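You operate a simulated robot arm through the tools that you are given. There is no shell and no other tool.

You run a simulated two-armed robot. Do the job below in one go: nothing can be reset, and whatever is moved stays where it is left.

## Task
Punch and sow the grey tray in the sower, draw it out and sieve grit over it.
Fine: lever down and up, slider to DROP and back once; a thin layer that hides the seeds; jar back. Set down upright: grit jar.

The check looks at the end state, three seconds after you hand in, the way a careful person would. Anything else that was tipped, shoved, dropped, spilled or broken makes it a failure.

## Robot
Two 7-joint arms with two-finger grippers on one trunk that stands fixed in place. Base frame: the origin is at the foot of the trunk, x ahead of it, y to its left, z up. Units: cm, degrees, N and s.
The left shoulder is at [7.6, 21.6, 129.8], the right one opposite. With the tool pointing down near the work surface each hand reaches from about 16 to 84 cm from the base axis, measured 20 degrees to its own side. Payload 3.43 kg a hand.
The tool frame of a hand sits at the grasp point between the pads (the TCP): z along the fingers, y along the line on which they close. The tips reach 2 cm beyond it. The gripper opens to 12.4 cm; its body begins 9.3 cm behind the TCP.
Orientation is told as [roll, pitch, yaw] about the base's x, y, z axes, in that order, counted from this pose: with the fingers straight down and closing along the base's y, the tool's x points along the base's -x, its y along +y and its z along -z.

## Interface
- The arms move only by the tool send_rows. It takes "left_motion", "right_motion" or both (then of equal length, played together; a hand with none holds still); each is a list of rows, each an object of numbers (a shift or turn left out is 0, a gripper value left out holds the last): "dx", "dy", "dz": the shift along the tool's x, y, z in cm; "ax", "ay", "az": the turn, a rotation vector about the tool's x, y, z in degrees. In form: [{"dx": .., "dy": .., "dz": .., "ax": .., "ay": .., "az": ..}, ...]. A call has 1 to 20 rows; each row shifts and turns the commanded pose from where the row before left it, along the tool's axes as they then stand. "left_grip" and "right_grip" are, for a hand that has rows, the finger opening in cm, from 0 to 12.4, set as the call begins (left out, the last holds). Rows are played at 5 a second. More than 5 cm and 8.6 degrees between two rows, or a gripper value outside its range, and nothing of the call is played. Where a pose cannot be reached the arm comes as near as it can. A force on the tool above 40 N (or 10 N above the force at the start of the call, whichever is more), or a blocked arm, ends the call early, and 0.2 s more pass. The fingers move at their own pace (about 7.2 cm/s each) and stop on an object; they squeeze with about 32 N. The grip force told is the motor's: it shows also when the fingers shut on nothing. Time passes only in rows, and 0.2 s behind the last, so rows that do not move let the fingers close. It gives the time, the measured TCP pose, the force on the tool (base axes), the opening and the grip force at its end, in the units of the frame above (readings bear some noise), with the torque about the TCP (base axes, N m) and any sound that the robot's microphone picked up.
- Cameras (640 x 400 px; columns grow to the right, rows downward): "scene" is now at [19.9, -3.77, 147.93]; the picture's right is [-0.40, -0.92, 0.00], its down [-0.45, 0.20, -0.87] and it looks along [0.80, -0.35, -0.49] (base axes); focal length 299 px, centre (320, 200). "left" rides on the left gripper at [8.2, -1.4, -14] in its tool frame; the picture's right is [0.17, 0.99, 0.00], its down [-0.83, 0.14, -0.54] and it looks along [-0.53, 0.09, 0.84] (tool axes); focal length 243 px, centre (320, 200). "right" rides on the right gripper at [8.2, 1.4, -14] in its tool frame; the picture's right is [-0.17, 0.99, 0.00], its down [-0.83, -0.14, -0.54] and it looks along [-0.53, -0.09, 0.84] (tool axes); focal length 243 px, centre (320, 200). There is no depth. A picture from a camera that has moved, and an enlarged one, comes with that camera's place and axes in the base frame and with its lens.
- capture(camera): a new picture of that camera. It takes no simulated time.
- slide_trunk(by): moves the trunk up (or, below 0, down) by that many cm; the arms and the scene camera ride with it, the base frame stays. It gives what a move gives, with no picture.
- turn_head(pan, tilt): turns the head with the scene camera to pan (to the left, within 80 degrees either way) and tilt (down, from -29 to 69), counted from straight ahead of the robot (the tilt from the chest, where the trunk bows). It gives what a move gives.
- zoom(camera, box): a new picture of the part [left, top, right, bottom] of that camera's present view, enlarged. It takes no simulated time.
- sign_off(): hands the job in; it is judged then, once.

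Nothing tells you positions but the pictures and the camera data. Unless the task says otherwise, let go and move clear before handing in.

The tools are called after "Call:" as name(argument=value, ...) on one line, values as JSON. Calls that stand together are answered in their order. send_rows: Moves the arms, as the interface text tells. Its arguments: {"type":"object","properties":{"left_motion":{"type":"array","items":{"type":"object","properties":{"dx":{"type":"number"},"dy":{"type":"number"},"dz":{"type":"number"},"ax":{"type":"number"},"ay":{"type":"number"},"az":{"type":"number"}}}},"left_grip":{"type":"number"},"right_motion":{"type":"array","items":{"type":"object","properties":{"dx":{"type":"number"},"dy":{"type":"number"},"dz":{"type":"number"},"ax":{"type":"number"},"ay":{"type":"number"},"az":{"type":"number"}}}},"right_grip":{"type":"number"}},"required":[]} The other tools are called the same way: slide_trunk (by) moves the trunk up or down; turn_head (pan, tilt) turns the head that bears the scene camera; capture (camera) takes a picture; zoom (camera, box) takes an enlarged picture of a part of a camera's view; sign_off () hands the job in.

At the start:

```text
clock: 0.0
left_ee_pos: [43.01, 6.07, 125.37]
left_orientation: [0.0, 0.1, 0.0]
left_wrist_force: [-0.1, -0.3, -1.2]
left_wrist_torque: [0.03, -0.02, 0.02]
left_finger_gap: 12.4
left_grip_force: 0.1
right_ee_pos: [48.7, -36.29, 130.1]
right_orientation: [0.0, 0.0, 0.0]
right_wrist_force: [1.2, 0.0, -0.2]
right_wrist_torque: [0.02, -0.02, 0.01]
right_finger_gap: 12.42
right_grip_force: 0.0
trunk travel left (down, up): [-45.4, 13.7]
head pan, tilt (commanded): [-23.6, 29.4]
```

scene: 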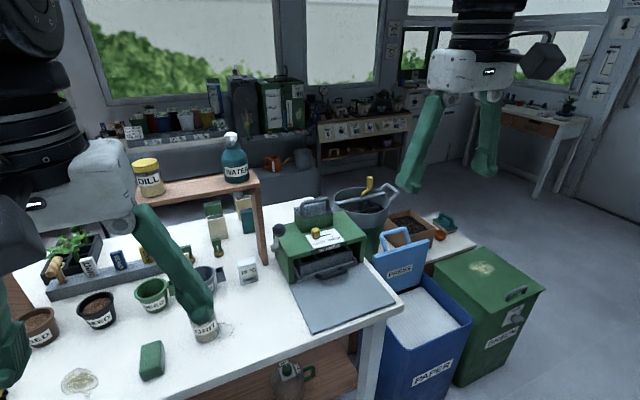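
right: 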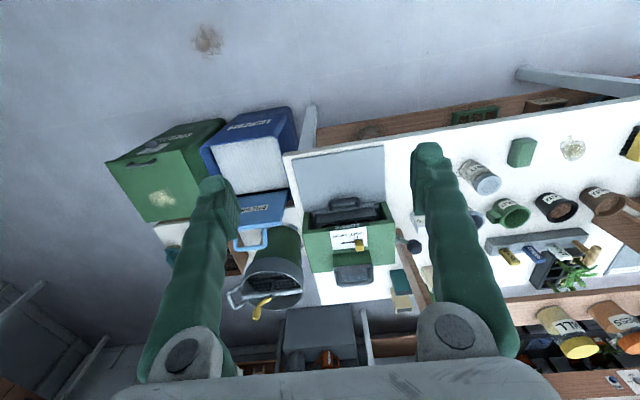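
left: 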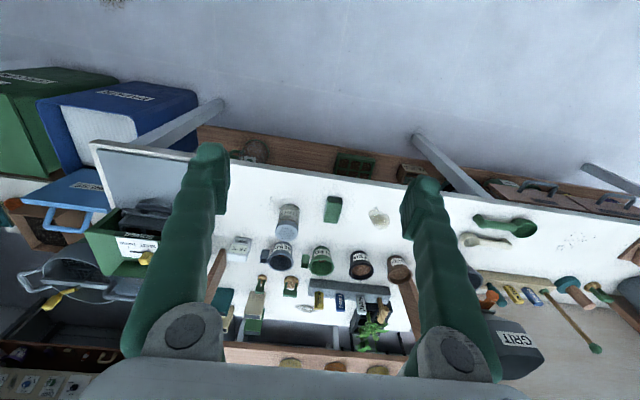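

I see a potting bench with a green sower machine at the right end, a GRIT jar near the front of the bench, and pots and packets around. I'll look closer before moving anything.

Call:
zoom(camera="scene", box=[240, 170, 420, 340])

Call:
zoom(camera="scene", box=[0, 220, 260, 400])

Call:
zoom(camera="right", box=[220, 120, 420, 320])

Call:
zoom(camera="left", box=[200, 140, 440, 360])

```text
2.35 times, centred on (330, 255) of scene
camera zoom: at [19.9, -3.77, 147.93], right [-0.4, -0.92, 0.0], down [-0.45, 0.2, -0.87], along [0.8, -0.35, -0.49], focal length 703 px, centre (296, 71)
```

zoom: 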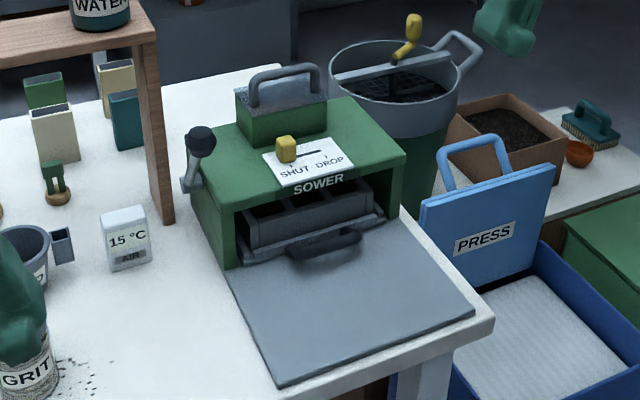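

```text
2.22 times, centred on (130, 310) of scene
camera zoom: at [19.9, -3.77, 147.93], right [-0.4, -0.92, 0.0], down [-0.45, 0.2, -0.87], along [0.8, -0.35, -0.49], focal length 664 px, centre (742, -44)
```

zoom: 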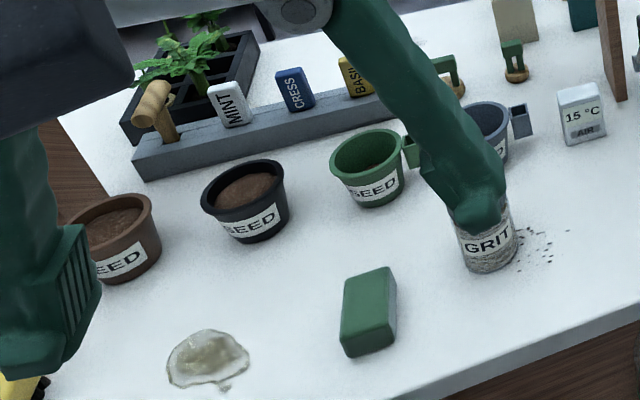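

```text
2.00 times, centred on (320, 220) of right
camera zoom: at [40.4, -34.95, 144.13], right [0.17, 0.99, 0.0], down [0.83, -0.14, 0.54], along [0.53, -0.09, -0.84], focal length 485 px, centre (320, 160)
```

zoom: 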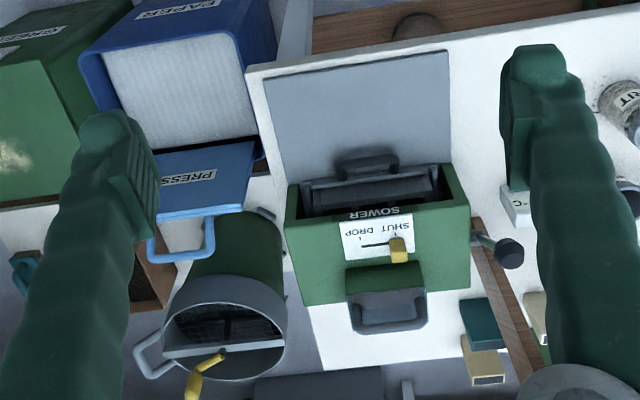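

```text
1.82 times, centred on (320, 250) of left
camera zoom: at [34.7, 4.7, 139.44], right [-0.17, 0.99, 0.0], down [0.83, 0.14, 0.54], along [0.53, 0.09, -0.84], focal length 441 px, centre (320, 109)
```

zoom: 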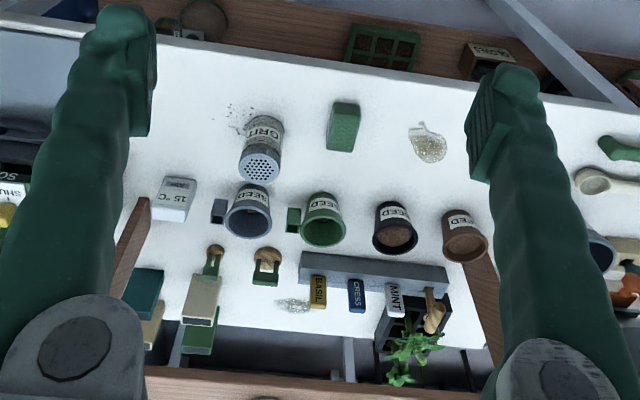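

The bench top is at about z≈80 and the sower body front at x≈84.6, spanning y≈-21 to -47. The lever knob is near (83,-20,103), the slider knob near (87.6,-32,95), and the GRIT jar near (76.5,3). I'll turn the head for clearer views of these.

Call:
turn_head(pan=-25, tilt=40)

Call:
capture(camera="scene")

Call:
zoom(camera="scene", box=[260, 120, 400, 210])

Call:
zoom(camera="scene", box=[170, 200, 310, 290])

```text
clock: 0.7
left_ee_pos: [43.03, 6.0, 125.3]
left_orientation: [0.0, 0.0, 0.0]
left_wrist_force: [0.1, 0.1, -0.6]
left_wrist_torque: [-0.01, -0.01, 0.02]
left_finger_gap: 12.43
left_grip_force: 0.1
right_ee_pos: [48.63, -36.19, 130.13]
right_orientation: [0.0, 0.0, -0.1]
right_wrist_force: [0.0, -0.7, -0.2]
right_wrist_torque: [0.02, -0.01, 0.01]
right_finger_gap: 12.4
right_grip_force: 0.1
trunk travel left (down, up): [-45.4, 13.7]
head pan, tilt (commanded): [-25.0, 40.0]
```

```text
taken
camera scene: at [19.3, -3.72, 146.3], right [-0.42, -0.91, 0.0], down [-0.58, 0.27, -0.77], along [0.69, -0.32, -0.64], focal length 299 px, centre (320, 200)
```

scene: 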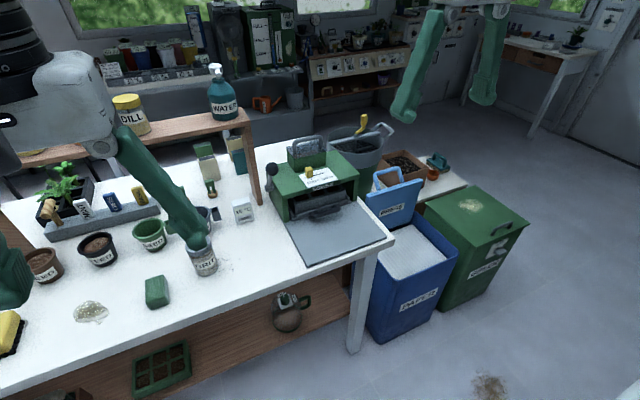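

```text
4.44 times, centred on (330, 165) of scene
camera zoom: at [19.3, -3.72, 146.3], right [-0.42, -0.91, 0.0], down [-0.58, 0.27, -0.77], along [0.69, -0.32, -0.64], focal length 1328 px, centre (276, 356)
```

zoom: 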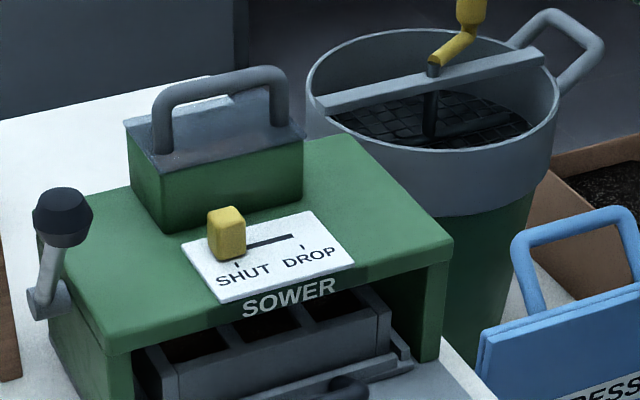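

```text
4.44 times, centred on (240, 245) of scene
camera zoom: at [19.3, -3.72, 146.3], right [-0.42, -0.91, 0.0], down [-0.58, 0.27, -0.77], along [0.69, -0.32, -0.64], focal length 1328 px, centre (676, 0)
```

zoom: 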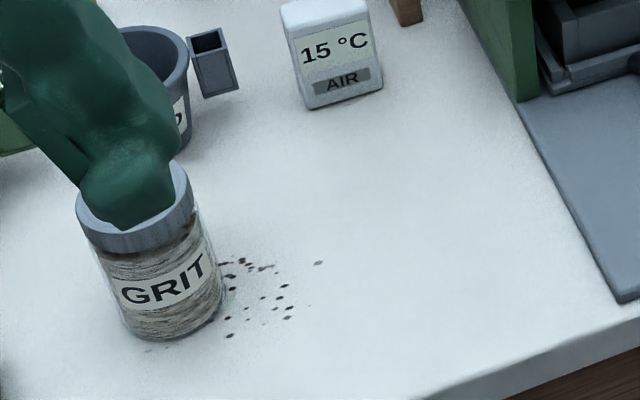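

The lever pivot is around (92,-20,90) and its arm leans toward me, so pushing the knob toward me and down should work it. I'll zoom in on the tray handle, the lever and the jar lid.

Call:
zoom(camera="right", box=[295, 180, 405, 250])

Call:
zoom(camera="scene", box=[275, 180, 385, 250])

Call:
zoom(camera="right", box=[380, 200, 450, 270])

Call:
zoom(camera="left", box=[240, 190, 340, 290])

```text
5.71 times, centred on (350, 215) of right
camera zoom: at [40.4, -34.96, 144.13], right [0.17, 0.99, 0.0], down [0.83, -0.14, 0.54], along [0.53, -0.09, -0.84], focal length 1386 px, centre (149, 114)
```

zoom: 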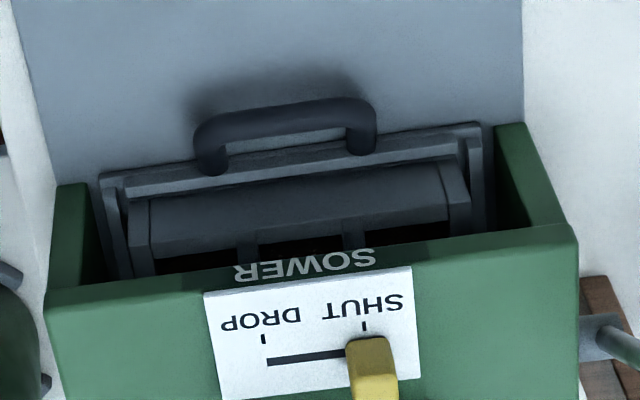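

```text
5.71 times, centred on (330, 215) of scene
camera zoom: at [19.3, -3.72, 146.3], right [-0.42, -0.91, 0.0], down [-0.58, 0.27, -0.77], along [0.69, -0.32, -0.64], focal length 1708 px, centre (263, 114)
```

zoom: 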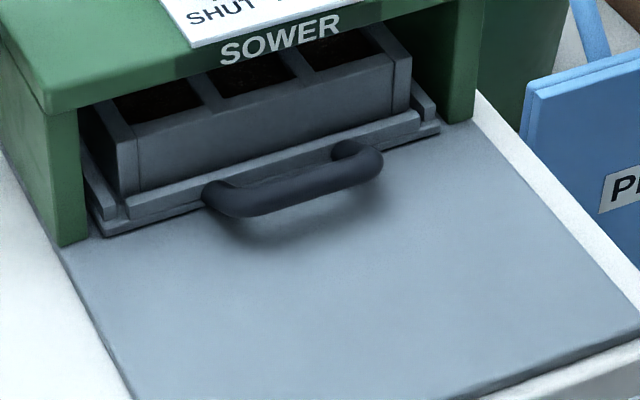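

```text
5.71 times, centred on (415, 235) of right
camera zoom: at [40.4, -34.96, 144.13], right [0.17, 0.99, 0.0], down [0.83, -0.14, 0.54], along [0.53, -0.09, -0.84], focal length 1386 px, centre (-223, 0)
```

zoom: 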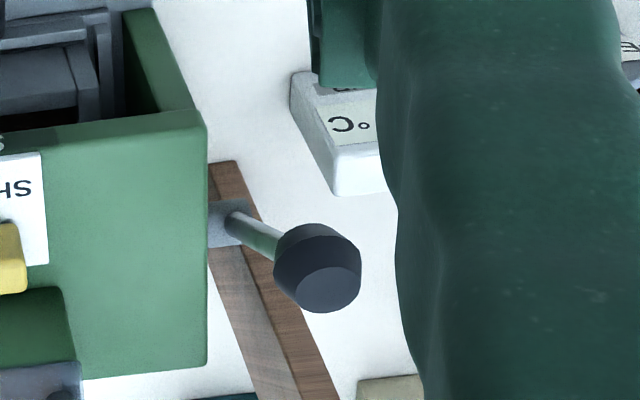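

```text
4.00 times, centred on (290, 240) of left
camera zoom: at [34.7, 4.7, 139.44], right [-0.17, 0.99, 0.0], down [0.83, 0.14, 0.54], along [0.53, 0.09, -0.84], focal length 970 px, centre (440, 40)
```

zoom: 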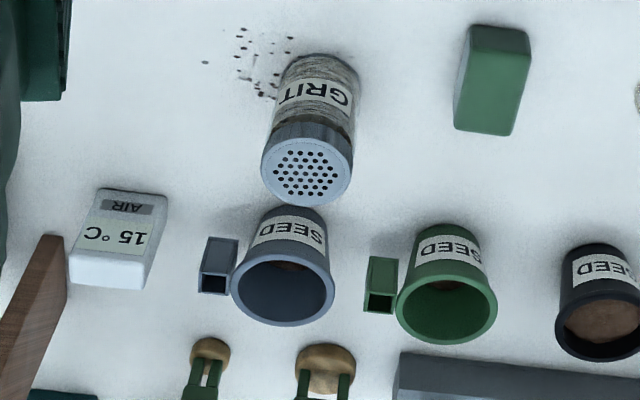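

The tray handle bar is at about (80.4,-34.3,83.3) and about 9.6 cm wide. The jar lid is at about (78,3,89.3). I'll move the left arm out of view, check the fingers, and start bringing the right hand toward the lever.

Call:
send_rows(left_motion=[{"dy": 4}, {"dy": 4}, {"dy": 4}, {"dy": 4}, {"dy": 4}, {"dy": 2, "dx": 3}, {"dx": 4}, {"dx": 3}], right_motion=[{"dy": 2, "ay": -5}, {"dy": 2, "ay": -5}, {"dy": 2, "ay": -5}, {"dy": 2, "ay": -5}, {"dy": 2, "ay": -5}, {"dy": 2, "ay": -5}, {"dy": 2}, {"dy": 2}])

Call:
capture(camera="scene")

Call:
capture(camera="right")

```text
clock: 2.5
left_ee_pos: [30.22, 23.41, 123.49]
left_orientation: [0.1, 0.2, 0.1]
left_wrist_force: [-0.2, -0.7, 0.3]
left_wrist_torque: [0.02, 0.02, 0.01]
left_finger_gap: 12.43
left_grip_force: 0.1
left hand out of reach, approached as far as the arm can: row 1, 2, 3, 4, 5, 7, 8
right_ee_pos: [47.0, -28.88, 132.06]
right_orientation: [0.0, -30.0, 0.0]
right_wrist_force: [0.8, 0.1, -0.8]
right_wrist_torque: [0.0, 0.01, 0.01]
right_finger_gap: 12.44
right_grip_force: 0.1
right hand out of reach, approached as far as the arm can: row 5, 6, 7, 8
trunk travel left (down, up): [-45.4, 13.7]
head pan, tilt (commanded): [-25.0, 40.0]
```

```text
taken
camera scene: at [19.33, -3.73, 146.29], right [-0.42, -0.91, 0.0], down [-0.58, 0.27, -0.77], along [0.69, -0.32, -0.64], focal length 299 px, centre (320, 200)
```

scene: 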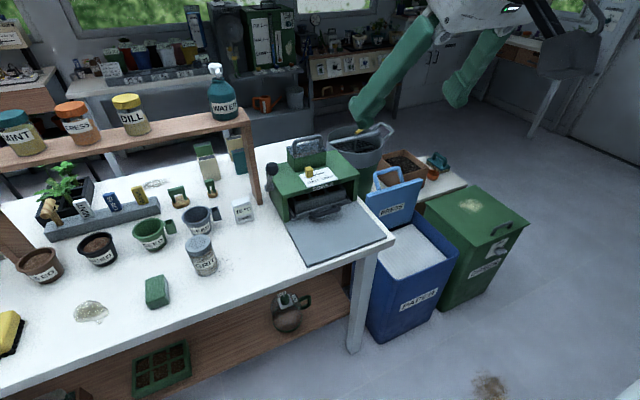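

```text
taken
camera right: at [32.88, -27.59, 139.96], right [0.14, 0.99, 0.08], down [0.45, -0.14, 0.88], along [0.88, -0.09, -0.46], focal length 243 px, centre (320, 200)
```

right: 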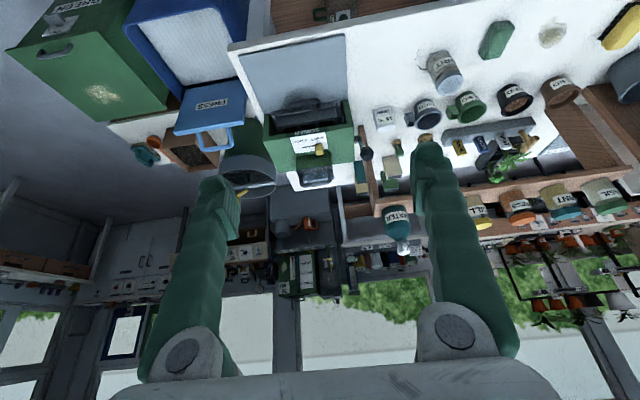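

The right hand is now pitched 30° forward and reported a reach limit when folded close in. I'll move it forward and down toward the lever, checking where the commanded pose actually lands.

Call:
send_rows(right_motion=[{"dx": -2.83, "dz": 4.1}, {"dx": -2.83, "dz": 4.1}])

```text
clock: 3.1
left_ee_pos: [30.23, 23.46, 123.58]
left_orientation: [0.0, 0.3, 0.2]
left_wrist_force: [0.1, 0.2, 0.2]
left_wrist_torque: [0.0, 0.03, 0.01]
left_finger_gap: 12.39
left_grip_force: 0.0
right_ee_pos: [56.22, -28.66, 127.36]
right_orientation: [0.0, -29.8, 0.0]
right_wrist_force: [0.4, 0.0, -0.5]
right_wrist_torque: [-0.01, 0.01, 0.0]
right_finger_gap: 12.38
right_grip_force: 0.0
trunk travel left (down, up): [-45.4, 13.7]
head pan, tilt (commanded): [-25.0, 40.0]
```

Call:
send_rows(right_motion=[{"dx": -1.81, "dy": 1.483, "dz": 3.97}, {"dx": -1.81, "dy": 1.483, "dz": 3.97}, {"dx": -1.81, "dy": 1.483, "dz": 3.97}, {"dx": -1.81, "dy": 1.483, "dz": 3.97}, {"dx": -1.81, "dy": 1.483, "dz": 3.97}, {"dx": -1.81, "dy": 1.483, "dz": 3.97}], right_grip=8.5)

Call:
capture(camera="right")

Call:
capture(camera="scene")

Call:
zoom(camera="scene", box=[220, 90, 400, 210])

```text
clock: 4.5
left_ee_pos: [29.94, 23.37, 123.79]
left_orientation: [0.0, 0.1, 0.0]
left_wrist_force: [0.5, 0.3, -1.0]
left_wrist_torque: [-0.01, -0.03, -0.01]
left_finger_gap: 12.37
left_grip_force: 0.0
right_ee_pos: [73.32, -25.41, 111.81]
right_orientation: [-0.1, -30.2, 0.0]
right_wrist_force: [-0.2, 0.4, 0.1]
right_wrist_torque: [-0.04, 0.03, 0.02]
right_finger_gap: 8.47
right_grip_force: 0.1
right hand out of reach, approached as far as the arm can: row 4, 5, 6
trunk travel left (down, up): [-45.4, 13.7]
head pan, tilt (commanded): [-25.0, 40.0]
```

```text
taken
camera right: at [59.18, -24.2, 119.75], right [0.14, 0.99, 0.08], down [0.45, -0.14, 0.88], along [0.88, -0.09, -0.46], focal length 243 px, centre (320, 200)
```

right: 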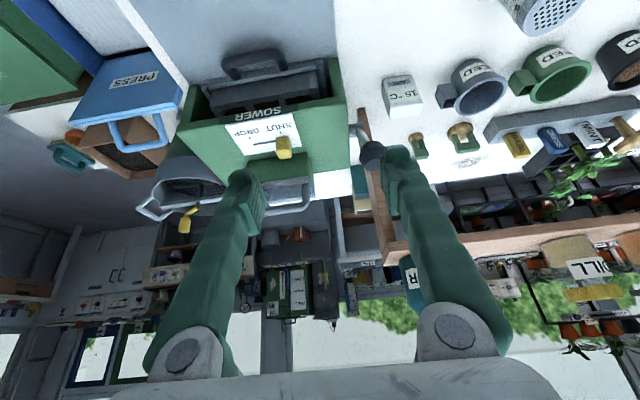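

```text
taken
camera scene: at [19.24, -3.71, 146.3], right [-0.42, -0.91, 0.0], down [-0.58, 0.27, -0.77], along [0.69, -0.32, -0.64], focal length 299 px, centre (320, 200)
```

scene: 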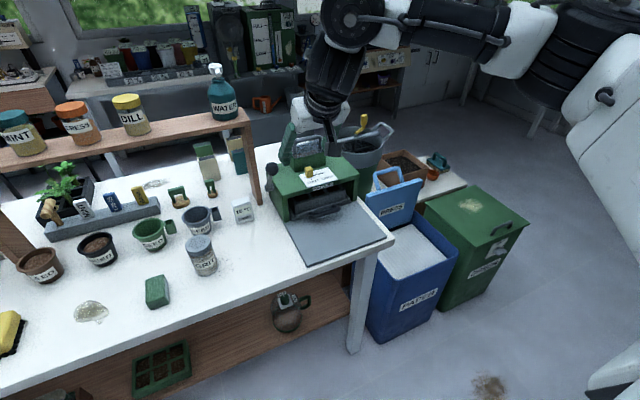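

```text
3.33 times, centred on (310, 150) of scene
camera zoom: at [19.24, -3.71, 146.3], right [-0.42, -0.91, 0.0], down [-0.58, 0.27, -0.77], along [0.69, -0.32, -0.64], focal length 996 px, centre (353, 367)
```

zoom: 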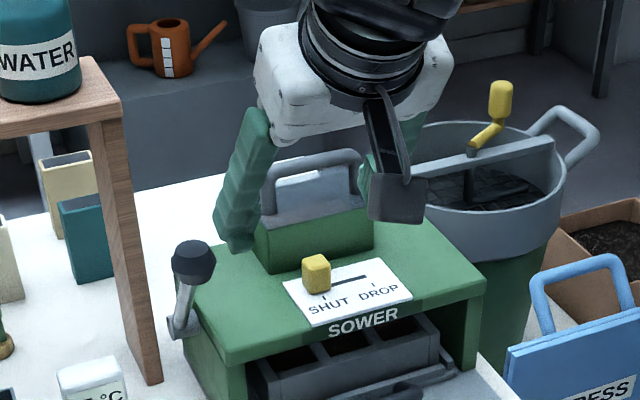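

The hand stopped short at (73.3,-25.4,111.8), where the arm reports it is out of reach. I'll try small single-axis moves to find out which direction is limited.

Call:
send_rows(right_motion=[{"dy": 2}])

Call:
send_rows(right_motion=[{"dz": -3}, {"dz": -3}])

Call:
send_rows(right_motion=[{"dy": 2}, {"dy": 2}])

```text
clock: 4.9
left_ee_pos: [29.99, 23.44, 123.6]
left_orientation: [0.2, 0.3, 0.1]
left_wrist_force: [-0.9, -0.1, -0.3]
left_wrist_torque: [0.01, 0.02, 0.01]
left_finger_gap: 12.41
left_grip_force: 0.1
right_ee_pos: [72.4, -24.77, 111.51]
right_orientation: [0.0, -30.0, 0.0]
right_wrist_force: [0.6, 0.0, -0.4]
right_wrist_torque: [0.0, 0.0, -0.01]
right_finger_gap: 8.51
right_grip_force: 0.1
right hand out of reach, approached as far as the arm can: row 1
trunk travel left (down, up): [-45.4, 13.7]
head pan, tilt (commanded): [-25.0, 40.0]
```

```text
clock: 5.5
left_ee_pos: [29.93, 23.47, 123.58]
left_orientation: [0.0, 0.2, 0.1]
left_wrist_force: [-0.5, -0.2, 0.4]
left_wrist_torque: [-0.01, -0.05, 0.04]
left_finger_gap: 12.38
left_grip_force: 0.0
right_ee_pos: [69.03, -24.89, 116.79]
right_orientation: [0.0, -30.1, 0.0]
right_wrist_force: [-0.3, 0.1, -0.4]
right_wrist_torque: [-0.02, -0.05, 0.0]
right_finger_gap: 8.48
right_grip_force: 0.0
trunk travel left (down, up): [-45.4, 13.7]
head pan, tilt (commanded): [-25.0, 40.0]
```

```text
clock: 6.1
left_ee_pos: [29.92, 23.43, 123.63]
left_orientation: [0.0, 0.1, 0.0]
left_wrist_force: [-0.1, -0.5, 0.4]
left_wrist_torque: [0.0, -0.03, 0.01]
left_finger_gap: 12.41
left_grip_force: 0.0
right_ee_pos: [68.24, -22.9, 116.41]
right_orientation: [0.3, -30.2, 0.0]
right_wrist_force: [-0.2, 0.1, 0.4]
right_wrist_torque: [-0.04, -0.02, -0.01]
right_finger_gap: 8.51
right_grip_force: 0.0
right hand out of reach, approached as far as the arm can: row 1, 2
trunk travel left (down, up): [-45.4, 13.7]
head pan, tilt (commanded): [-25.0, 40.0]
```

Call:
slide_trunk(by=12)

Call:
send_rows(right_motion=[{"dy": 2}, {"dy": 2}])

Call:
send_rows(right_motion=[{"dx": 1.5, "dz": 2.6}, {"dx": 1.5, "dz": 2.6}, {"dx": 1.5, "dz": 2.6}, {"dx": 1.5, "dz": 2.6}])

```text
clock: 7.6
left_ee_pos: [29.92, 23.41, 135.46]
left_orientation: [0.0, 0.0, 0.1]
left_wrist_force: [0.2, -0.1, -1.2]
left_wrist_torque: [0.0, 0.01, -0.01]
left_finger_gap: 12.41
left_grip_force: 0.1
right_ee_pos: [63.93, -23.0, 147.17]
right_orientation: [0.3, -46.6, 0.1]
right_wrist_force: [-0.4, 0.2, -0.3]
right_wrist_torque: [-0.02, -0.01, -0.04]
right_finger_gap: 8.48
right_grip_force: 0.0
trunk travel left (down, up): [-57.4, 1.7]
head pan, tilt (commanded): [-25.0, 40.0]
```

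```text
clock: 8.2
left_ee_pos: [29.89, 23.46, 135.77]
left_orientation: [-0.1, 0.0, 0.1]
left_wrist_force: [-0.3, -0.9, 0.1]
left_wrist_torque: [-0.03, 0.0, -0.01]
left_finger_gap: 12.4
left_grip_force: 0.0
right_ee_pos: [62.91, -22.27, 146.51]
right_orientation: [0.7, -46.9, 0.0]
right_wrist_force: [0.0, -0.1, -0.4]
right_wrist_torque: [-0.01, 0.03, -0.01]
right_finger_gap: 8.48
right_grip_force: 0.1
right hand out of reach, approached as far as the arm can: row 1, 2
trunk travel left (down, up): [-57.4, 1.7]
head pan, tilt (commanded): [-25.0, 40.0]
```

```text
clock: 9.2
left_ee_pos: [30.0, 23.39, 135.65]
left_orientation: [0.1, 0.1, 0.1]
left_wrist_force: [-0.2, 0.8, 1.4]
left_wrist_torque: [0.0, -0.01, -0.01]
left_finger_gap: 12.4
left_grip_force: 0.1
right_ee_pos: [66.01, -21.87, 135.22]
right_orientation: [0.3, -46.8, 0.1]
right_wrist_force: [-0.3, -0.3, 0.3]
right_wrist_torque: [0.01, -0.01, 0.0]
right_finger_gap: 8.51
right_grip_force: 0.1
trunk travel left (down, up): [-57.4, 1.7]
head pan, tilt (commanded): [-25.0, 40.0]
```

Call:
send_rows(right_motion=[{"dy": 1}, {"dy": 1}])

Call:
capture(camera="scene")

```text
clock: 9.8
left_ee_pos: [30.04, 23.37, 135.65]
left_orientation: [0.0, -0.1, 0.2]
left_wrist_force: [-0.1, -1.1, -0.1]
left_wrist_torque: [-0.01, 0.03, 0.02]
left_finger_gap: 12.4
left_grip_force: 0.1
right_ee_pos: [65.83, -21.05, 135.02]
right_orientation: [0.4, -46.8, -0.1]
right_wrist_force: [0.6, -0.1, 0.5]
right_wrist_torque: [-0.01, -0.03, -0.02]
right_finger_gap: 8.48
right_grip_force: 0.1
right hand out of reach, approached as far as the arm can: row 1, 2
trunk travel left (down, up): [-57.4, 1.7]
head pan, tilt (commanded): [-25.0, 40.0]
```

```text
taken
camera scene: at [10.67, -3.79, 160.21], right [-0.42, -0.91, 0.0], down [-0.58, 0.27, -0.77], along [0.69, -0.32, -0.64], focal length 299 px, centre (320, 200)
```

scene: 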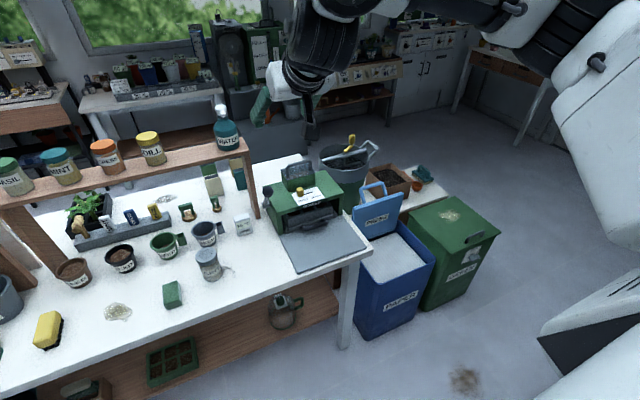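

The trunk bows forward as it goes down, and the shoulders and camera move with it. The inward limit of the right arm looks like a shoulder joint limit, so I'll lower the trunk to bring the shoulder closer.

Call:
send_rows(right_motion=[{"dy": -2, "dz": -3}, {"dy": -2, "dz": -3}])

Call:
slide_trunk(by=-12)

Call:
capture(camera="scene")

```text
clock: 10.4
left_ee_pos: [29.73, 23.39, 135.77]
left_orientation: [0.0, -0.2, 0.1]
left_wrist_force: [-0.2, -0.7, 0.2]
left_wrist_torque: [-0.03, -0.06, 0.02]
left_finger_gap: 12.39
left_grip_force: 0.1
right_ee_pos: [61.38, -25.26, 139.36]
right_orientation: [0.2, -46.9, 0.0]
right_wrist_force: [0.0, -0.1, -0.1]
right_wrist_torque: [0.03, -0.02, 0.02]
right_finger_gap: 8.49
right_grip_force: 0.1
trunk travel left (down, up): [-57.4, 1.7]
head pan, tilt (commanded): [-25.0, 40.0]
```

```text
clock: 11.9
left_ee_pos: [29.76, 23.38, 123.89]
left_orientation: [-0.1, -0.1, 0.2]
left_wrist_force: [-0.1, -0.5, -0.1]
left_wrist_torque: [0.04, -0.04, 0.0]
left_finger_gap: 12.39
left_grip_force: 0.1
right_ee_pos: [61.38, -25.14, 127.36]
right_orientation: [0.1, -46.9, 0.0]
right_wrist_force: [-0.4, 0.3, 0.2]
right_wrist_torque: [0.02, -0.03, -0.01]
right_finger_gap: 8.48
right_grip_force: 0.1
trunk travel left (down, up): [-45.4, 13.7]
head pan, tilt (commanded): [-25.0, 40.0]
```

```text
taken
camera scene: at [19.11, -3.69, 146.33], right [-0.42, -0.91, 0.0], down [-0.58, 0.27, -0.77], along [0.7, -0.32, -0.64], focal length 299 px, centre (320, 200)
```

scene: 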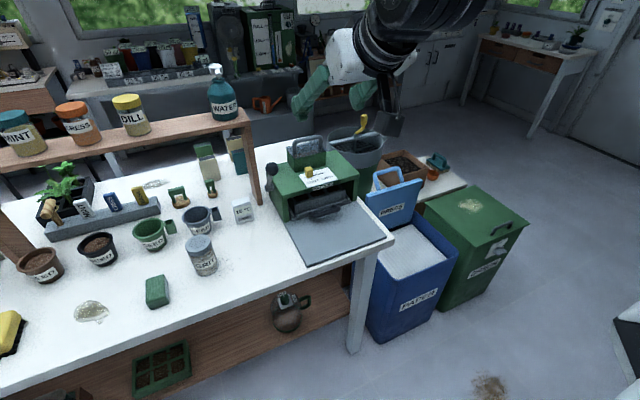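

Call:
slide_trunk(by=-15)

Call:
capture(camera="scene")

Call:
send_rows(right_motion=[{"dy": 2}, {"dy": 2}, {"dy": 1.5}])

```text
clock: 13.7
left_ee_pos: [31.43, 23.35, 106.68]
left_orientation: [-0.2, 7.8, 0.1]
left_wrist_force: [0.6, -0.3, 0.3]
left_wrist_torque: [0.0, -0.01, -0.02]
left_finger_gap: 12.41
left_grip_force: 0.0
right_ee_pos: [62.94, -25.18, 107.26]
right_orientation: [0.2, -40.8, 0.1]
right_wrist_force: [-0.3, -0.6, 0.8]
right_wrist_torque: [0.03, -0.01, -0.02]
right_finger_gap: 8.48
right_grip_force: 0.0
trunk travel left (down, up): [-30.4, 28.7]
head pan, tilt (commanded): [-25.0, 40.0]
```

```text
taken
camera scene: at [23.19, -3.72, 131.16], right [-0.42, -0.91, 0.0], down [-0.58, 0.27, -0.77], along [0.69, -0.32, -0.64], focal length 299 px, centre (320, 200)
```

scene: 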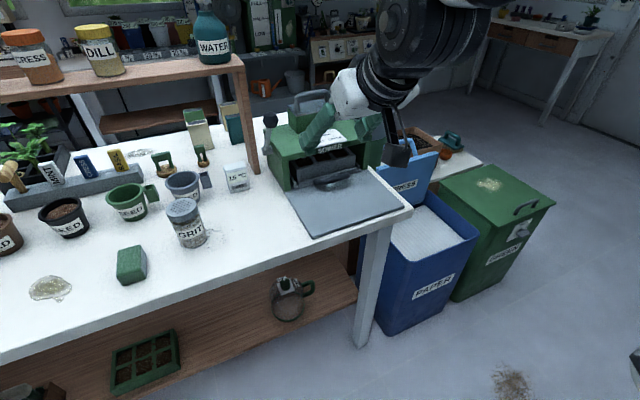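

```text
clock: 14.5
left_ee_pos: [31.41, 23.42, 106.61]
left_orientation: [-0.1, 7.9, 0.2]
left_wrist_force: [-0.1, 0.0, -0.3]
left_wrist_torque: [-0.01, -0.01, 0.0]
left_finger_gap: 12.4
left_grip_force: 0.1
right_ee_pos: [65.31, -21.15, 107.73]
right_orientation: [0.3, -40.5, 0.5]
right_wrist_force: [0.2, 0.7, -0.3]
right_wrist_torque: [0.01, -0.01, -0.05]
right_finger_gap: 8.5
right_grip_force: 0.0
right hand out of reach, approached as far as the arm can: row 1, 2, 3
trunk travel left (down, up): [-30.4, 28.7]
head pan, tilt (commanded): [-25.0, 40.0]
```

Call:
send_rows(right_motion=[{"ax": -5.2, "az": -6.1}, {"ax": -5.2, "az": -6.1}])

Call:
send_rows(right_motion=[{"dy": 2}, {"dy": 2}])

```text
clock: 15.1
left_ee_pos: [31.36, 23.28, 106.6]
left_orientation: [0.0, 7.8, 0.2]
left_wrist_force: [0.0, -0.3, 0.4]
left_wrist_torque: [0.04, -0.01, -0.01]
left_finger_gap: 12.41
left_grip_force: 0.0
right_ee_pos: [65.21, -21.23, 107.74]
right_orientation: [0.2, -40.7, 16.5]
right_wrist_force: [0.3, 0.1, -0.5]
right_wrist_torque: [0.0, -0.05, 0.0]
right_finger_gap: 8.49
right_grip_force: 0.0
trunk travel left (down, up): [-30.4, 28.7]
head pan, tilt (commanded): [-25.0, 40.0]
```

```text
clock: 15.7
left_ee_pos: [31.41, 23.34, 106.53]
left_orientation: [-0.2, 7.8, 0.2]
left_wrist_force: [0.6, -0.3, -0.3]
left_wrist_torque: [-0.01, -0.01, 0.0]
left_finger_gap: 12.38
left_grip_force: 0.1
right_ee_pos: [64.06, -17.74, 107.75]
right_orientation: [0.0, -40.7, 16.4]
right_wrist_force: [-0.4, 0.4, 0.4]
right_wrist_torque: [-0.01, -0.06, 0.0]
right_finger_gap: 8.52
right_grip_force: 0.2
trunk travel left (down, up): [-30.4, 28.7]
head pan, tilt (commanded): [-25.0, 40.0]
```

With a yaw of about 16° the hand can go inward freely. Next I move to a pre-grasp pose in front of and above the lever knob.

Call:
send_rows(right_motion=[{"dx": -2.5, "dy": -1.85, "dz": 1.57}, {"dx": -2.5, "dy": -1.85, "dz": 1.57}, {"dx": -2.5, "dy": -1.85, "dz": 1.57}, {"dx": -2.5, "dy": -1.85, "dz": 1.57}])

Call:
capture(camera="right")

Call:
zoom(camera="scene", box=[230, 60, 410, 200])

```text
clock: 16.7
left_ee_pos: [31.46, 23.31, 106.61]
left_orientation: [-0.1, 7.9, 0.1]
left_wrist_force: [0.2, 0.6, 0.4]
left_wrist_torque: [0.04, 0.05, -0.04]
left_finger_gap: 12.38
left_grip_force: 0.1
right_ee_pos: [77.39, -21.53, 109.32]
right_orientation: [0.2, -40.7, 16.3]
right_wrist_force: [-0.7, -0.9, 0.1]
right_wrist_torque: [-0.03, 0.02, 0.01]
right_finger_gap: 8.48
right_grip_force: 0.0
trunk travel left (down, up): [-30.4, 28.7]
head pan, tilt (commanded): [-25.0, 40.0]
```

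```text
taken
camera right: at [62.25, -24.63, 114.53], right [-0.16, 0.98, 0.11], down [0.31, -0.06, 0.95], along [0.94, 0.18, -0.29], focal length 243 px, centre (320, 200)
```

right: 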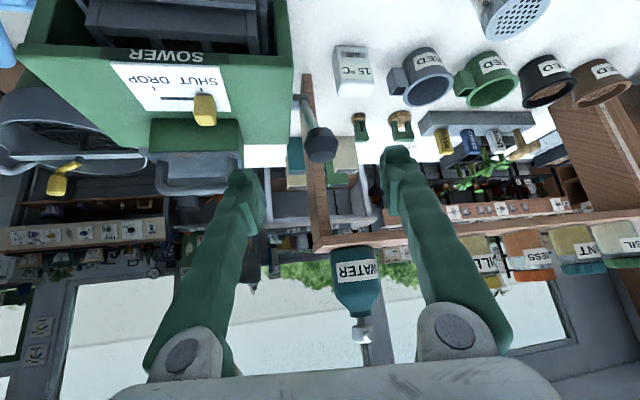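

```text
2.86 times, centred on (320, 130) of scene
camera zoom: at [23.35, -3.74, 131.12], right [-0.42, -0.91, 0.0], down [-0.58, 0.27, -0.77], along [0.69, -0.32, -0.64], focal length 854 px, centre (320, 400)
```

zoom: 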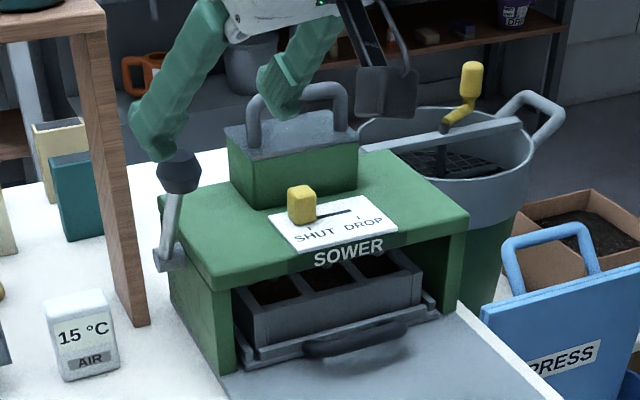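

The knob is well centred between the fingers, at about (83.2,-20,102.4). I advance along the tool axis and close on it.

Call:
send_rows(right_motion=[{"dz": 3}, {"dz": 3}, {"dz": 3}, {}])

Call:
zoom(camera="right", box=[220, 60, 420, 200])

Call:
zoom(camera="scene", box=[230, 60, 410, 200])

```text
clock: 17.7
left_ee_pos: [31.46, 23.38, 106.59]
left_orientation: [-0.1, 7.8, 0.2]
left_wrist_force: [-0.1, -0.1, -0.2]
left_wrist_torque: [-0.01, 0.0, 0.01]
left_finger_gap: 12.38
left_grip_force: 0.1
right_ee_pos: [81.37, -21.41, 103.72]
right_orientation: [0.1, -40.6, 16.3]
right_wrist_force: [0.0, -0.3, -0.7]
right_wrist_torque: [0.02, 0.01, -0.01]
right_finger_gap: 8.48
right_grip_force: 0.1
right hand out of reach, approached as far as the arm can: row 2, 3
trunk travel left (down, up): [-30.4, 28.7]
head pan, tilt (commanded): [-25.0, 40.0]
```

```text
2.86 times, centred on (320, 130) of right
camera zoom: at [66.17, -24.47, 109.0], right [-0.16, 0.98, 0.11], down [0.31, -0.06, 0.95], along [0.94, 0.18, -0.29], focal length 693 px, centre (320, 400)
```

zoom: 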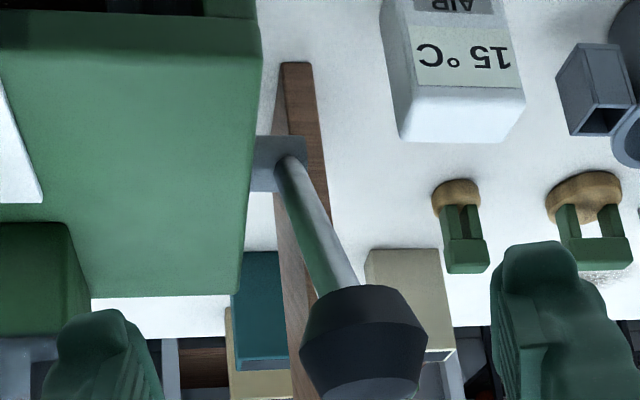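

```text
2.86 times, centred on (320, 130) of scene
camera zoom: at [23.28, -3.73, 131.14], right [-0.42, -0.91, 0.0], down [-0.58, 0.27, -0.77], along [0.69, -0.32, -0.64], focal length 854 px, centre (320, 400)
```

zoom: 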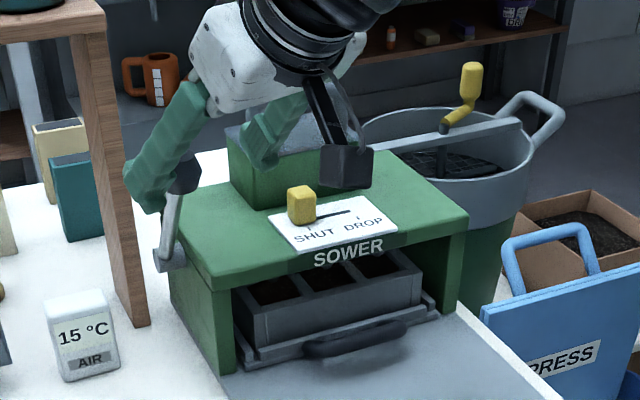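

The reach limit stops me about 2 cm short of the knob. I'll pitch the hand further forward to gain reach.

Call:
send_rows(right_motion=[{"ay": -6}, {"ay": -6}])

Call:
send_rows(right_motion=[{"dx": -0.3, "dy": 0.5, "dz": 1.2}])

```text
clock: 18.3
left_ee_pos: [31.26, 23.3, 106.57]
left_orientation: [-0.1, 7.8, 0.2]
left_wrist_force: [-0.6, 0.0, -0.4]
left_wrist_torque: [-0.02, -0.04, -0.05]
left_finger_gap: 12.43
left_grip_force: 0.0
right_ee_pos: [81.28, -21.39, 103.94]
right_orientation: [0.2, -52.9, 16.2]
right_wrist_force: [0.3, 0.4, 0.6]
right_wrist_torque: [0.0, -0.01, -0.04]
right_finger_gap: 8.5
right_grip_force: 0.1
trunk travel left (down, up): [-30.4, 28.7]
head pan, tilt (commanded): [-25.0, 40.0]
```

```text
clock: 18.7
left_ee_pos: [31.44, 23.37, 106.45]
left_orientation: [-0.2, 7.8, 0.1]
left_wrist_force: [-0.3, -0.1, 0.2]
left_wrist_torque: [0.03, 0.0, 0.02]
left_finger_gap: 12.39
left_grip_force: 0.1
right_ee_pos: [82.3, -20.7, 103.53]
right_orientation: [0.1, -52.7, 16.3]
right_wrist_force: [-0.2, -0.5, 0.7]
right_wrist_torque: [0.01, 0.0, 0.0]
right_finger_gap: 8.48
right_grip_force: 0.0
trunk travel left (down, up): [-30.4, 28.7]
head pan, tilt (commanded): [-25.0, 40.0]
```

Call:
send_rows(right_motion=[{"dx": 0.2, "dy": 0.4, "dz": 1.5}, {}])

Call:
capture(camera="right")

```text
clock: 19.3
left_ee_pos: [31.23, 23.38, 106.58]
left_orientation: [-0.1, 7.8, 0.3]
left_wrist_force: [0.0, 0.1, -0.1]
left_wrist_torque: [0.02, 0.01, 0.01]
left_finger_gap: 12.42
left_grip_force: 0.0
right_ee_pos: [83.21, -19.9, 102.44]
right_orientation: [0.3, -52.6, 16.2]
right_wrist_force: [0.4, -1.0, 0.0]
right_wrist_torque: [0.03, 0.01, 0.02]
right_finger_gap: 8.47
right_grip_force: 0.0
trunk travel left (down, up): [-30.4, 28.7]
head pan, tilt (commanded): [-25.0, 40.0]
```

```text
taken
camera right: at [67.3, -23.25, 104.38], right [-0.18, 0.97, 0.13], down [0.11, -0.12, 0.99], along [0.98, 0.2, -0.09], focal length 243 px, centre (320, 200)
```

right: 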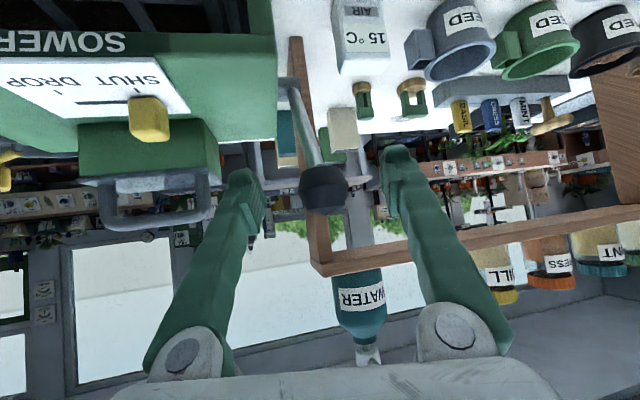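

Call:
send_rows(right_motion=[{}, {}, {}, {}], right_grip=0)

Call:
zoom(camera="right", box=[220, 80, 420, 240])

```text
clock: 20.3
left_ee_pos: [31.38, 23.39, 106.55]
left_orientation: [-0.2, 7.8, 0.2]
left_wrist_force: [-0.1, -0.2, 0.1]
left_wrist_torque: [0.03, -0.01, 0.04]
left_finger_gap: 12.38
left_grip_force: 0.0
right_ee_pos: [83.21, -19.75, 102.42]
right_orientation: [0.3, -52.7, 16.5]
right_wrist_force: [0.4, 7.1, -1.4]
right_wrist_torque: [0.06, 0.14, 0.07]
right_finger_gap: 3.07
right_grip_force: 45.1
trunk travel left (down, up): [-30.4, 28.7]
head pan, tilt (commanded): [-25.0, 40.0]
```

```text
2.50 times, centred on (320, 160) of right
camera zoom: at [67.32, -23.06, 104.37], right [-0.19, 0.97, 0.13], down [0.11, -0.11, 0.99], along [0.98, 0.2, -0.09], focal length 606 px, centre (320, 300)
```

zoom: 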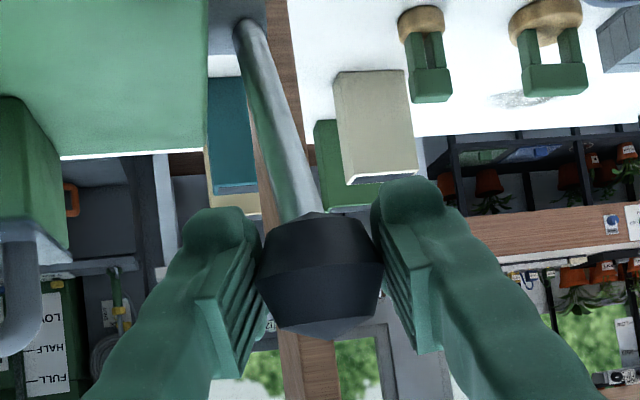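

The knob is gripped with the opening at 3.07 cm. I draw the lever down along its arc in small steps and watch the forces.

Call:
send_rows(right_motion=[{"dx": 1.34, "dy": 0.309, "dz": -0.307}, {"dx": 1.359, "dy": 0.284, "dz": -0.183}, {"dx": 1.376, "dy": 0.261, "dz": -0.074}])

Call:
zoom(camera="scene", box=[230, 60, 410, 200])

```text
clock: 21.1
left_ee_pos: [31.57, 23.58, 106.49]
left_orientation: [-0.3, 7.9, 0.2]
left_wrist_force: [-0.9, 0.0, 0.1]
left_wrist_torque: [0.02, -0.01, 0.03]
left_finger_gap: 12.4
left_grip_force: 0.1
right_ee_pos: [80.53, -19.74, 99.55]
right_orientation: [0.2, -52.7, 16.3]
right_wrist_force: [16.6, 13.4, -3.0]
right_wrist_torque: [0.26, -1.24, 0.02]
right_finger_gap: 2.88
right_grip_force: 44.3
trunk travel left (down, up): [-30.4, 28.7]
head pan, tilt (commanded): [-25.0, 40.0]
```

```text
2.86 times, centred on (320, 130) of scene
camera zoom: at [23.46, -3.56, 131.11], right [-0.42, -0.91, 0.0], down [-0.58, 0.27, -0.77], along [0.69, -0.32, -0.64], focal length 854 px, centre (320, 400)
```

zoom: 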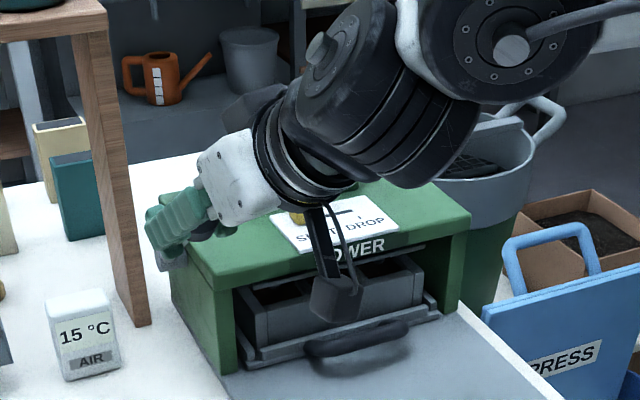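

Call:
send_rows(right_motion=[{"ax": 1.2, "ay": -6.7, "az": -1.6}, {"dz": 0.3, "dy": 0.2}])

```text
clock: 21.7
left_ee_pos: [31.26, 23.42, 106.49]
left_orientation: [-0.2, 7.8, 0.2]
left_wrist_force: [0.5, 0.7, -0.3]
left_wrist_torque: [0.02, 0.02, 0.02]
left_finger_gap: 12.38
left_grip_force: 0.2
right_ee_pos: [80.46, -19.59, 99.37]
right_orientation: [-3.9, -59.3, 19.7]
right_wrist_force: [-10.0, 5.0, -5.4]
right_wrist_torque: [-0.34, 1.27, 0.0]
right_finger_gap: 2.83
right_grip_force: 45.2
trunk travel left (down, up): [-30.4, 28.7]
head pan, tilt (commanded): [-25.0, 40.0]
```

Call:
send_rows(right_motion=[{"dx": 1.361, "dy": 0.267, "dz": -0.098, "ax": 0.516, "ay": -2.88, "az": -0.675}, {"dx": 1.365, "dy": 0.254, "dz": -0.041, "ax": 0.516, "ay": -2.88, "az": -0.675}, {"dx": 1.365, "dy": 0.246, "dz": -0.002, "ax": 0.516, "ay": -2.88, "az": -0.675}])

Call:
zoom(camera="scene", box=[230, 60, 410, 200])

```text
clock: 22.5
left_ee_pos: [31.43, 23.42, 106.53]
left_orientation: [-0.1, 7.9, 0.2]
left_wrist_force: [0.1, 0.3, -0.2]
left_wrist_torque: [-0.06, 0.05, 0.01]
left_finger_gap: 12.38
left_grip_force: 0.0
right_ee_pos: [78.42, -19.67, 95.9]
right_orientation: [-11.5, -67.8, 26.6]
right_wrist_force: [9.5, 8.0, 5.2]
right_wrist_torque: [0.55, -1.23, 0.11]
right_finger_gap: 2.79
right_grip_force: 45.3
trunk travel left (down, up): [-30.4, 28.7]
head pan, tilt (commanded): [-25.0, 40.0]
```

```text
2.86 times, centred on (320, 130) of scene
camera zoom: at [23.28, -3.64, 131.14], right [-0.42, -0.91, 0.0], down [-0.58, 0.27, -0.77], along [0.69, -0.32, -0.64], focal length 854 px, centre (320, 400)
```

zoom: 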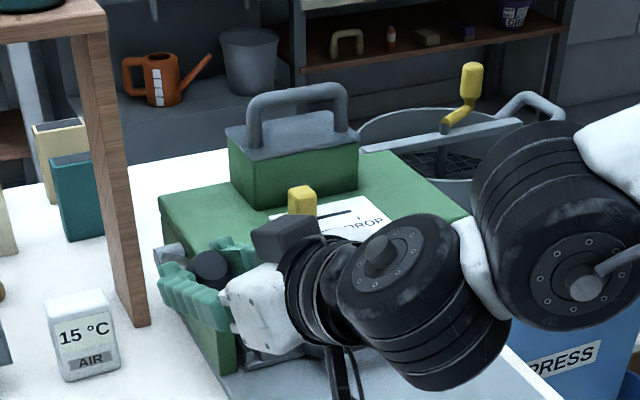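

Call:
send_rows(right_motion=[{"dx": 1.365, "dy": 0.233, "dz": 0.053, "ax": 0.344, "ay": -1.92, "az": -0.45}, {"dx": 1.368, "dy": 0.217, "dz": 0.12, "ax": 0.344, "ay": -1.92, "az": -0.45}, {"dx": 1.365, "dy": 0.2, "dz": 0.193, "ax": 0.344, "ay": -1.92, "az": -0.45}])

Call:
zoom(camera="scene", box=[230, 60, 410, 200])

Call:
capture(camera="right")

```text
clock: 23.3
left_ee_pos: [31.33, 23.51, 106.58]
left_orientation: [-0.2, 7.8, 0.2]
left_wrist_force: [0.7, 0.2, -0.9]
left_wrist_torque: [0.0, -0.01, 0.03]
left_finger_gap: 12.41
left_grip_force: 0.0
right_ee_pos: [77.49, -19.68, 92.18]
right_orientation: [-20.9, -73.1, 35.4]
right_wrist_force: [10.3, 10.6, 21.1]
right_wrist_torque: [-0.22, 0.95, 0.21]
right_finger_gap: 2.77
right_grip_force: 44.8
trunk travel left (down, up): [-30.4, 28.7]
head pan, tilt (commanded): [-25.0, 40.0]
```

```text
2.86 times, centred on (320, 130) of scene
camera zoom: at [23.14, -3.52, 131.18], right [-0.42, -0.91, 0.0], down [-0.58, 0.27, -0.77], along [0.69, -0.32, -0.64], focal length 854 px, centre (320, 400)
```

zoom: 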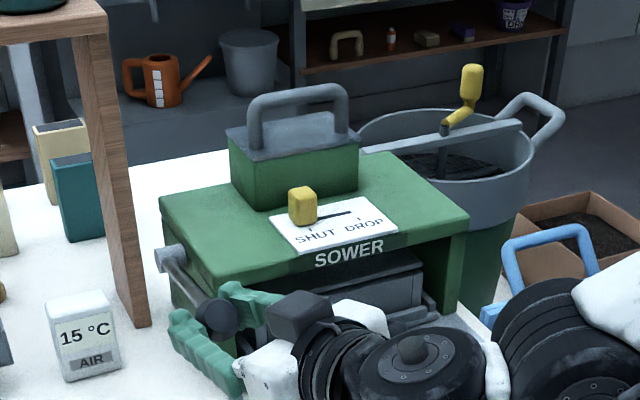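

```text
taken
camera right: at [62.01, -22.94, 87.91], right [-0.22, 0.97, 0.06], down [-0.27, -0.12, 0.95], along [0.94, 0.2, 0.29], focal length 243 px, centre (320, 200)
```

right: 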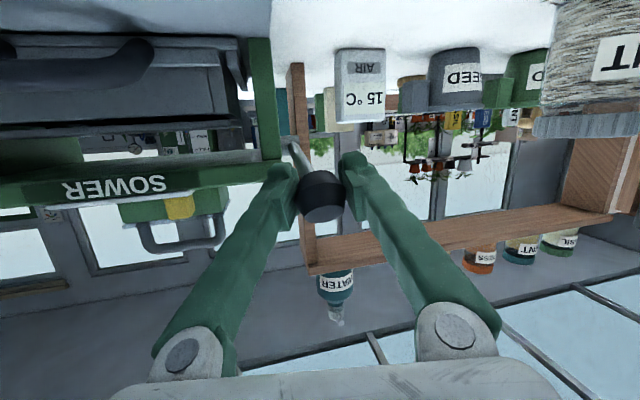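

Call:
send_rows(right_motion=[{"dx": 1.349, "dy": 0.181, "dz": 0.261}])

Call:
zoom(camera="scene", box=[230, 60, 410, 200])

```text
clock: 23.6
left_ee_pos: [31.14, 23.32, 106.63]
left_orientation: [-0.1, 7.8, 0.2]
left_wrist_force: [-0.8, 0.1, 0.7]
left_wrist_torque: [0.02, 0.0, 0.0]
left_finger_gap: 12.37
left_grip_force: 0.0
right_ee_pos: [77.5, -19.68, 92.18]
right_orientation: [-20.5, -74.3, 34.9]
right_wrist_force: [-11.9, 1.5, 13.2]
right_wrist_torque: [-0.2, 0.49, -0.06]
right_finger_gap: 2.74
right_grip_force: 44.8
trunk travel left (down, up): [-30.4, 28.7]
head pan, tilt (commanded): [-25.0, 40.0]
stopped in row 1 (right hand): the force on the tool passed its limit at 42 N (the readings are from after the stop); the commanded pose is now the measured one
```

```text
2.86 times, centred on (320, 130) of scene
camera zoom: at [22.97, -3.8, 131.18], right [-0.42, -0.91, 0.0], down [-0.58, 0.27, -0.77], along [0.7, -0.32, -0.64], focal length 854 px, centre (320, 400)
```

zoom: 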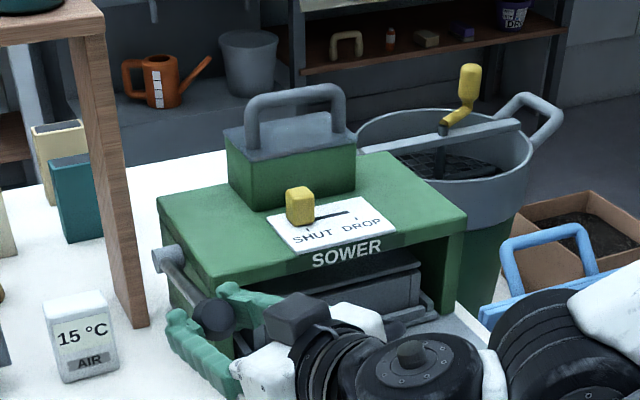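

The lever hit a firm stop after about 45° of travel and the dibber plate is down, so the punch is done. I lead the lever back up along the same arc.

Call:
send_rows(right_motion=[{"dx": -1.338, "dy": -0.215, "dz": -0.107, "ax": -0.43, "ay": 2.4, "az": 0.56}, {"dx": -1.327, "dy": -0.226, "dz": -0.05, "ax": -0.43, "ay": 2.4, "az": 0.56}, {"dx": -1.356, "dy": -0.244, "dz": 0.005, "ax": -0.43, "ay": 2.4, "az": 0.56}])

```text
clock: 24.4
left_ee_pos: [31.41, 23.57, 106.54]
left_orientation: [-0.1, 7.9, 0.3]
left_wrist_force: [-0.2, -0.2, -0.8]
left_wrist_torque: [-0.03, -0.02, -0.01]
left_finger_gap: 12.4
left_grip_force: 0.1
right_ee_pos: [78.61, -19.59, 95.7]
right_orientation: [-9.6, -67.1, 24.5]
right_wrist_force: [-3.5, 11.0, -8.2]
right_wrist_torque: [-0.55, 1.24, -0.15]
right_finger_gap: 2.67
right_grip_force: 45.1
trunk travel left (down, up): [-30.4, 28.7]
head pan, tilt (commanded): [-25.0, 40.0]
```

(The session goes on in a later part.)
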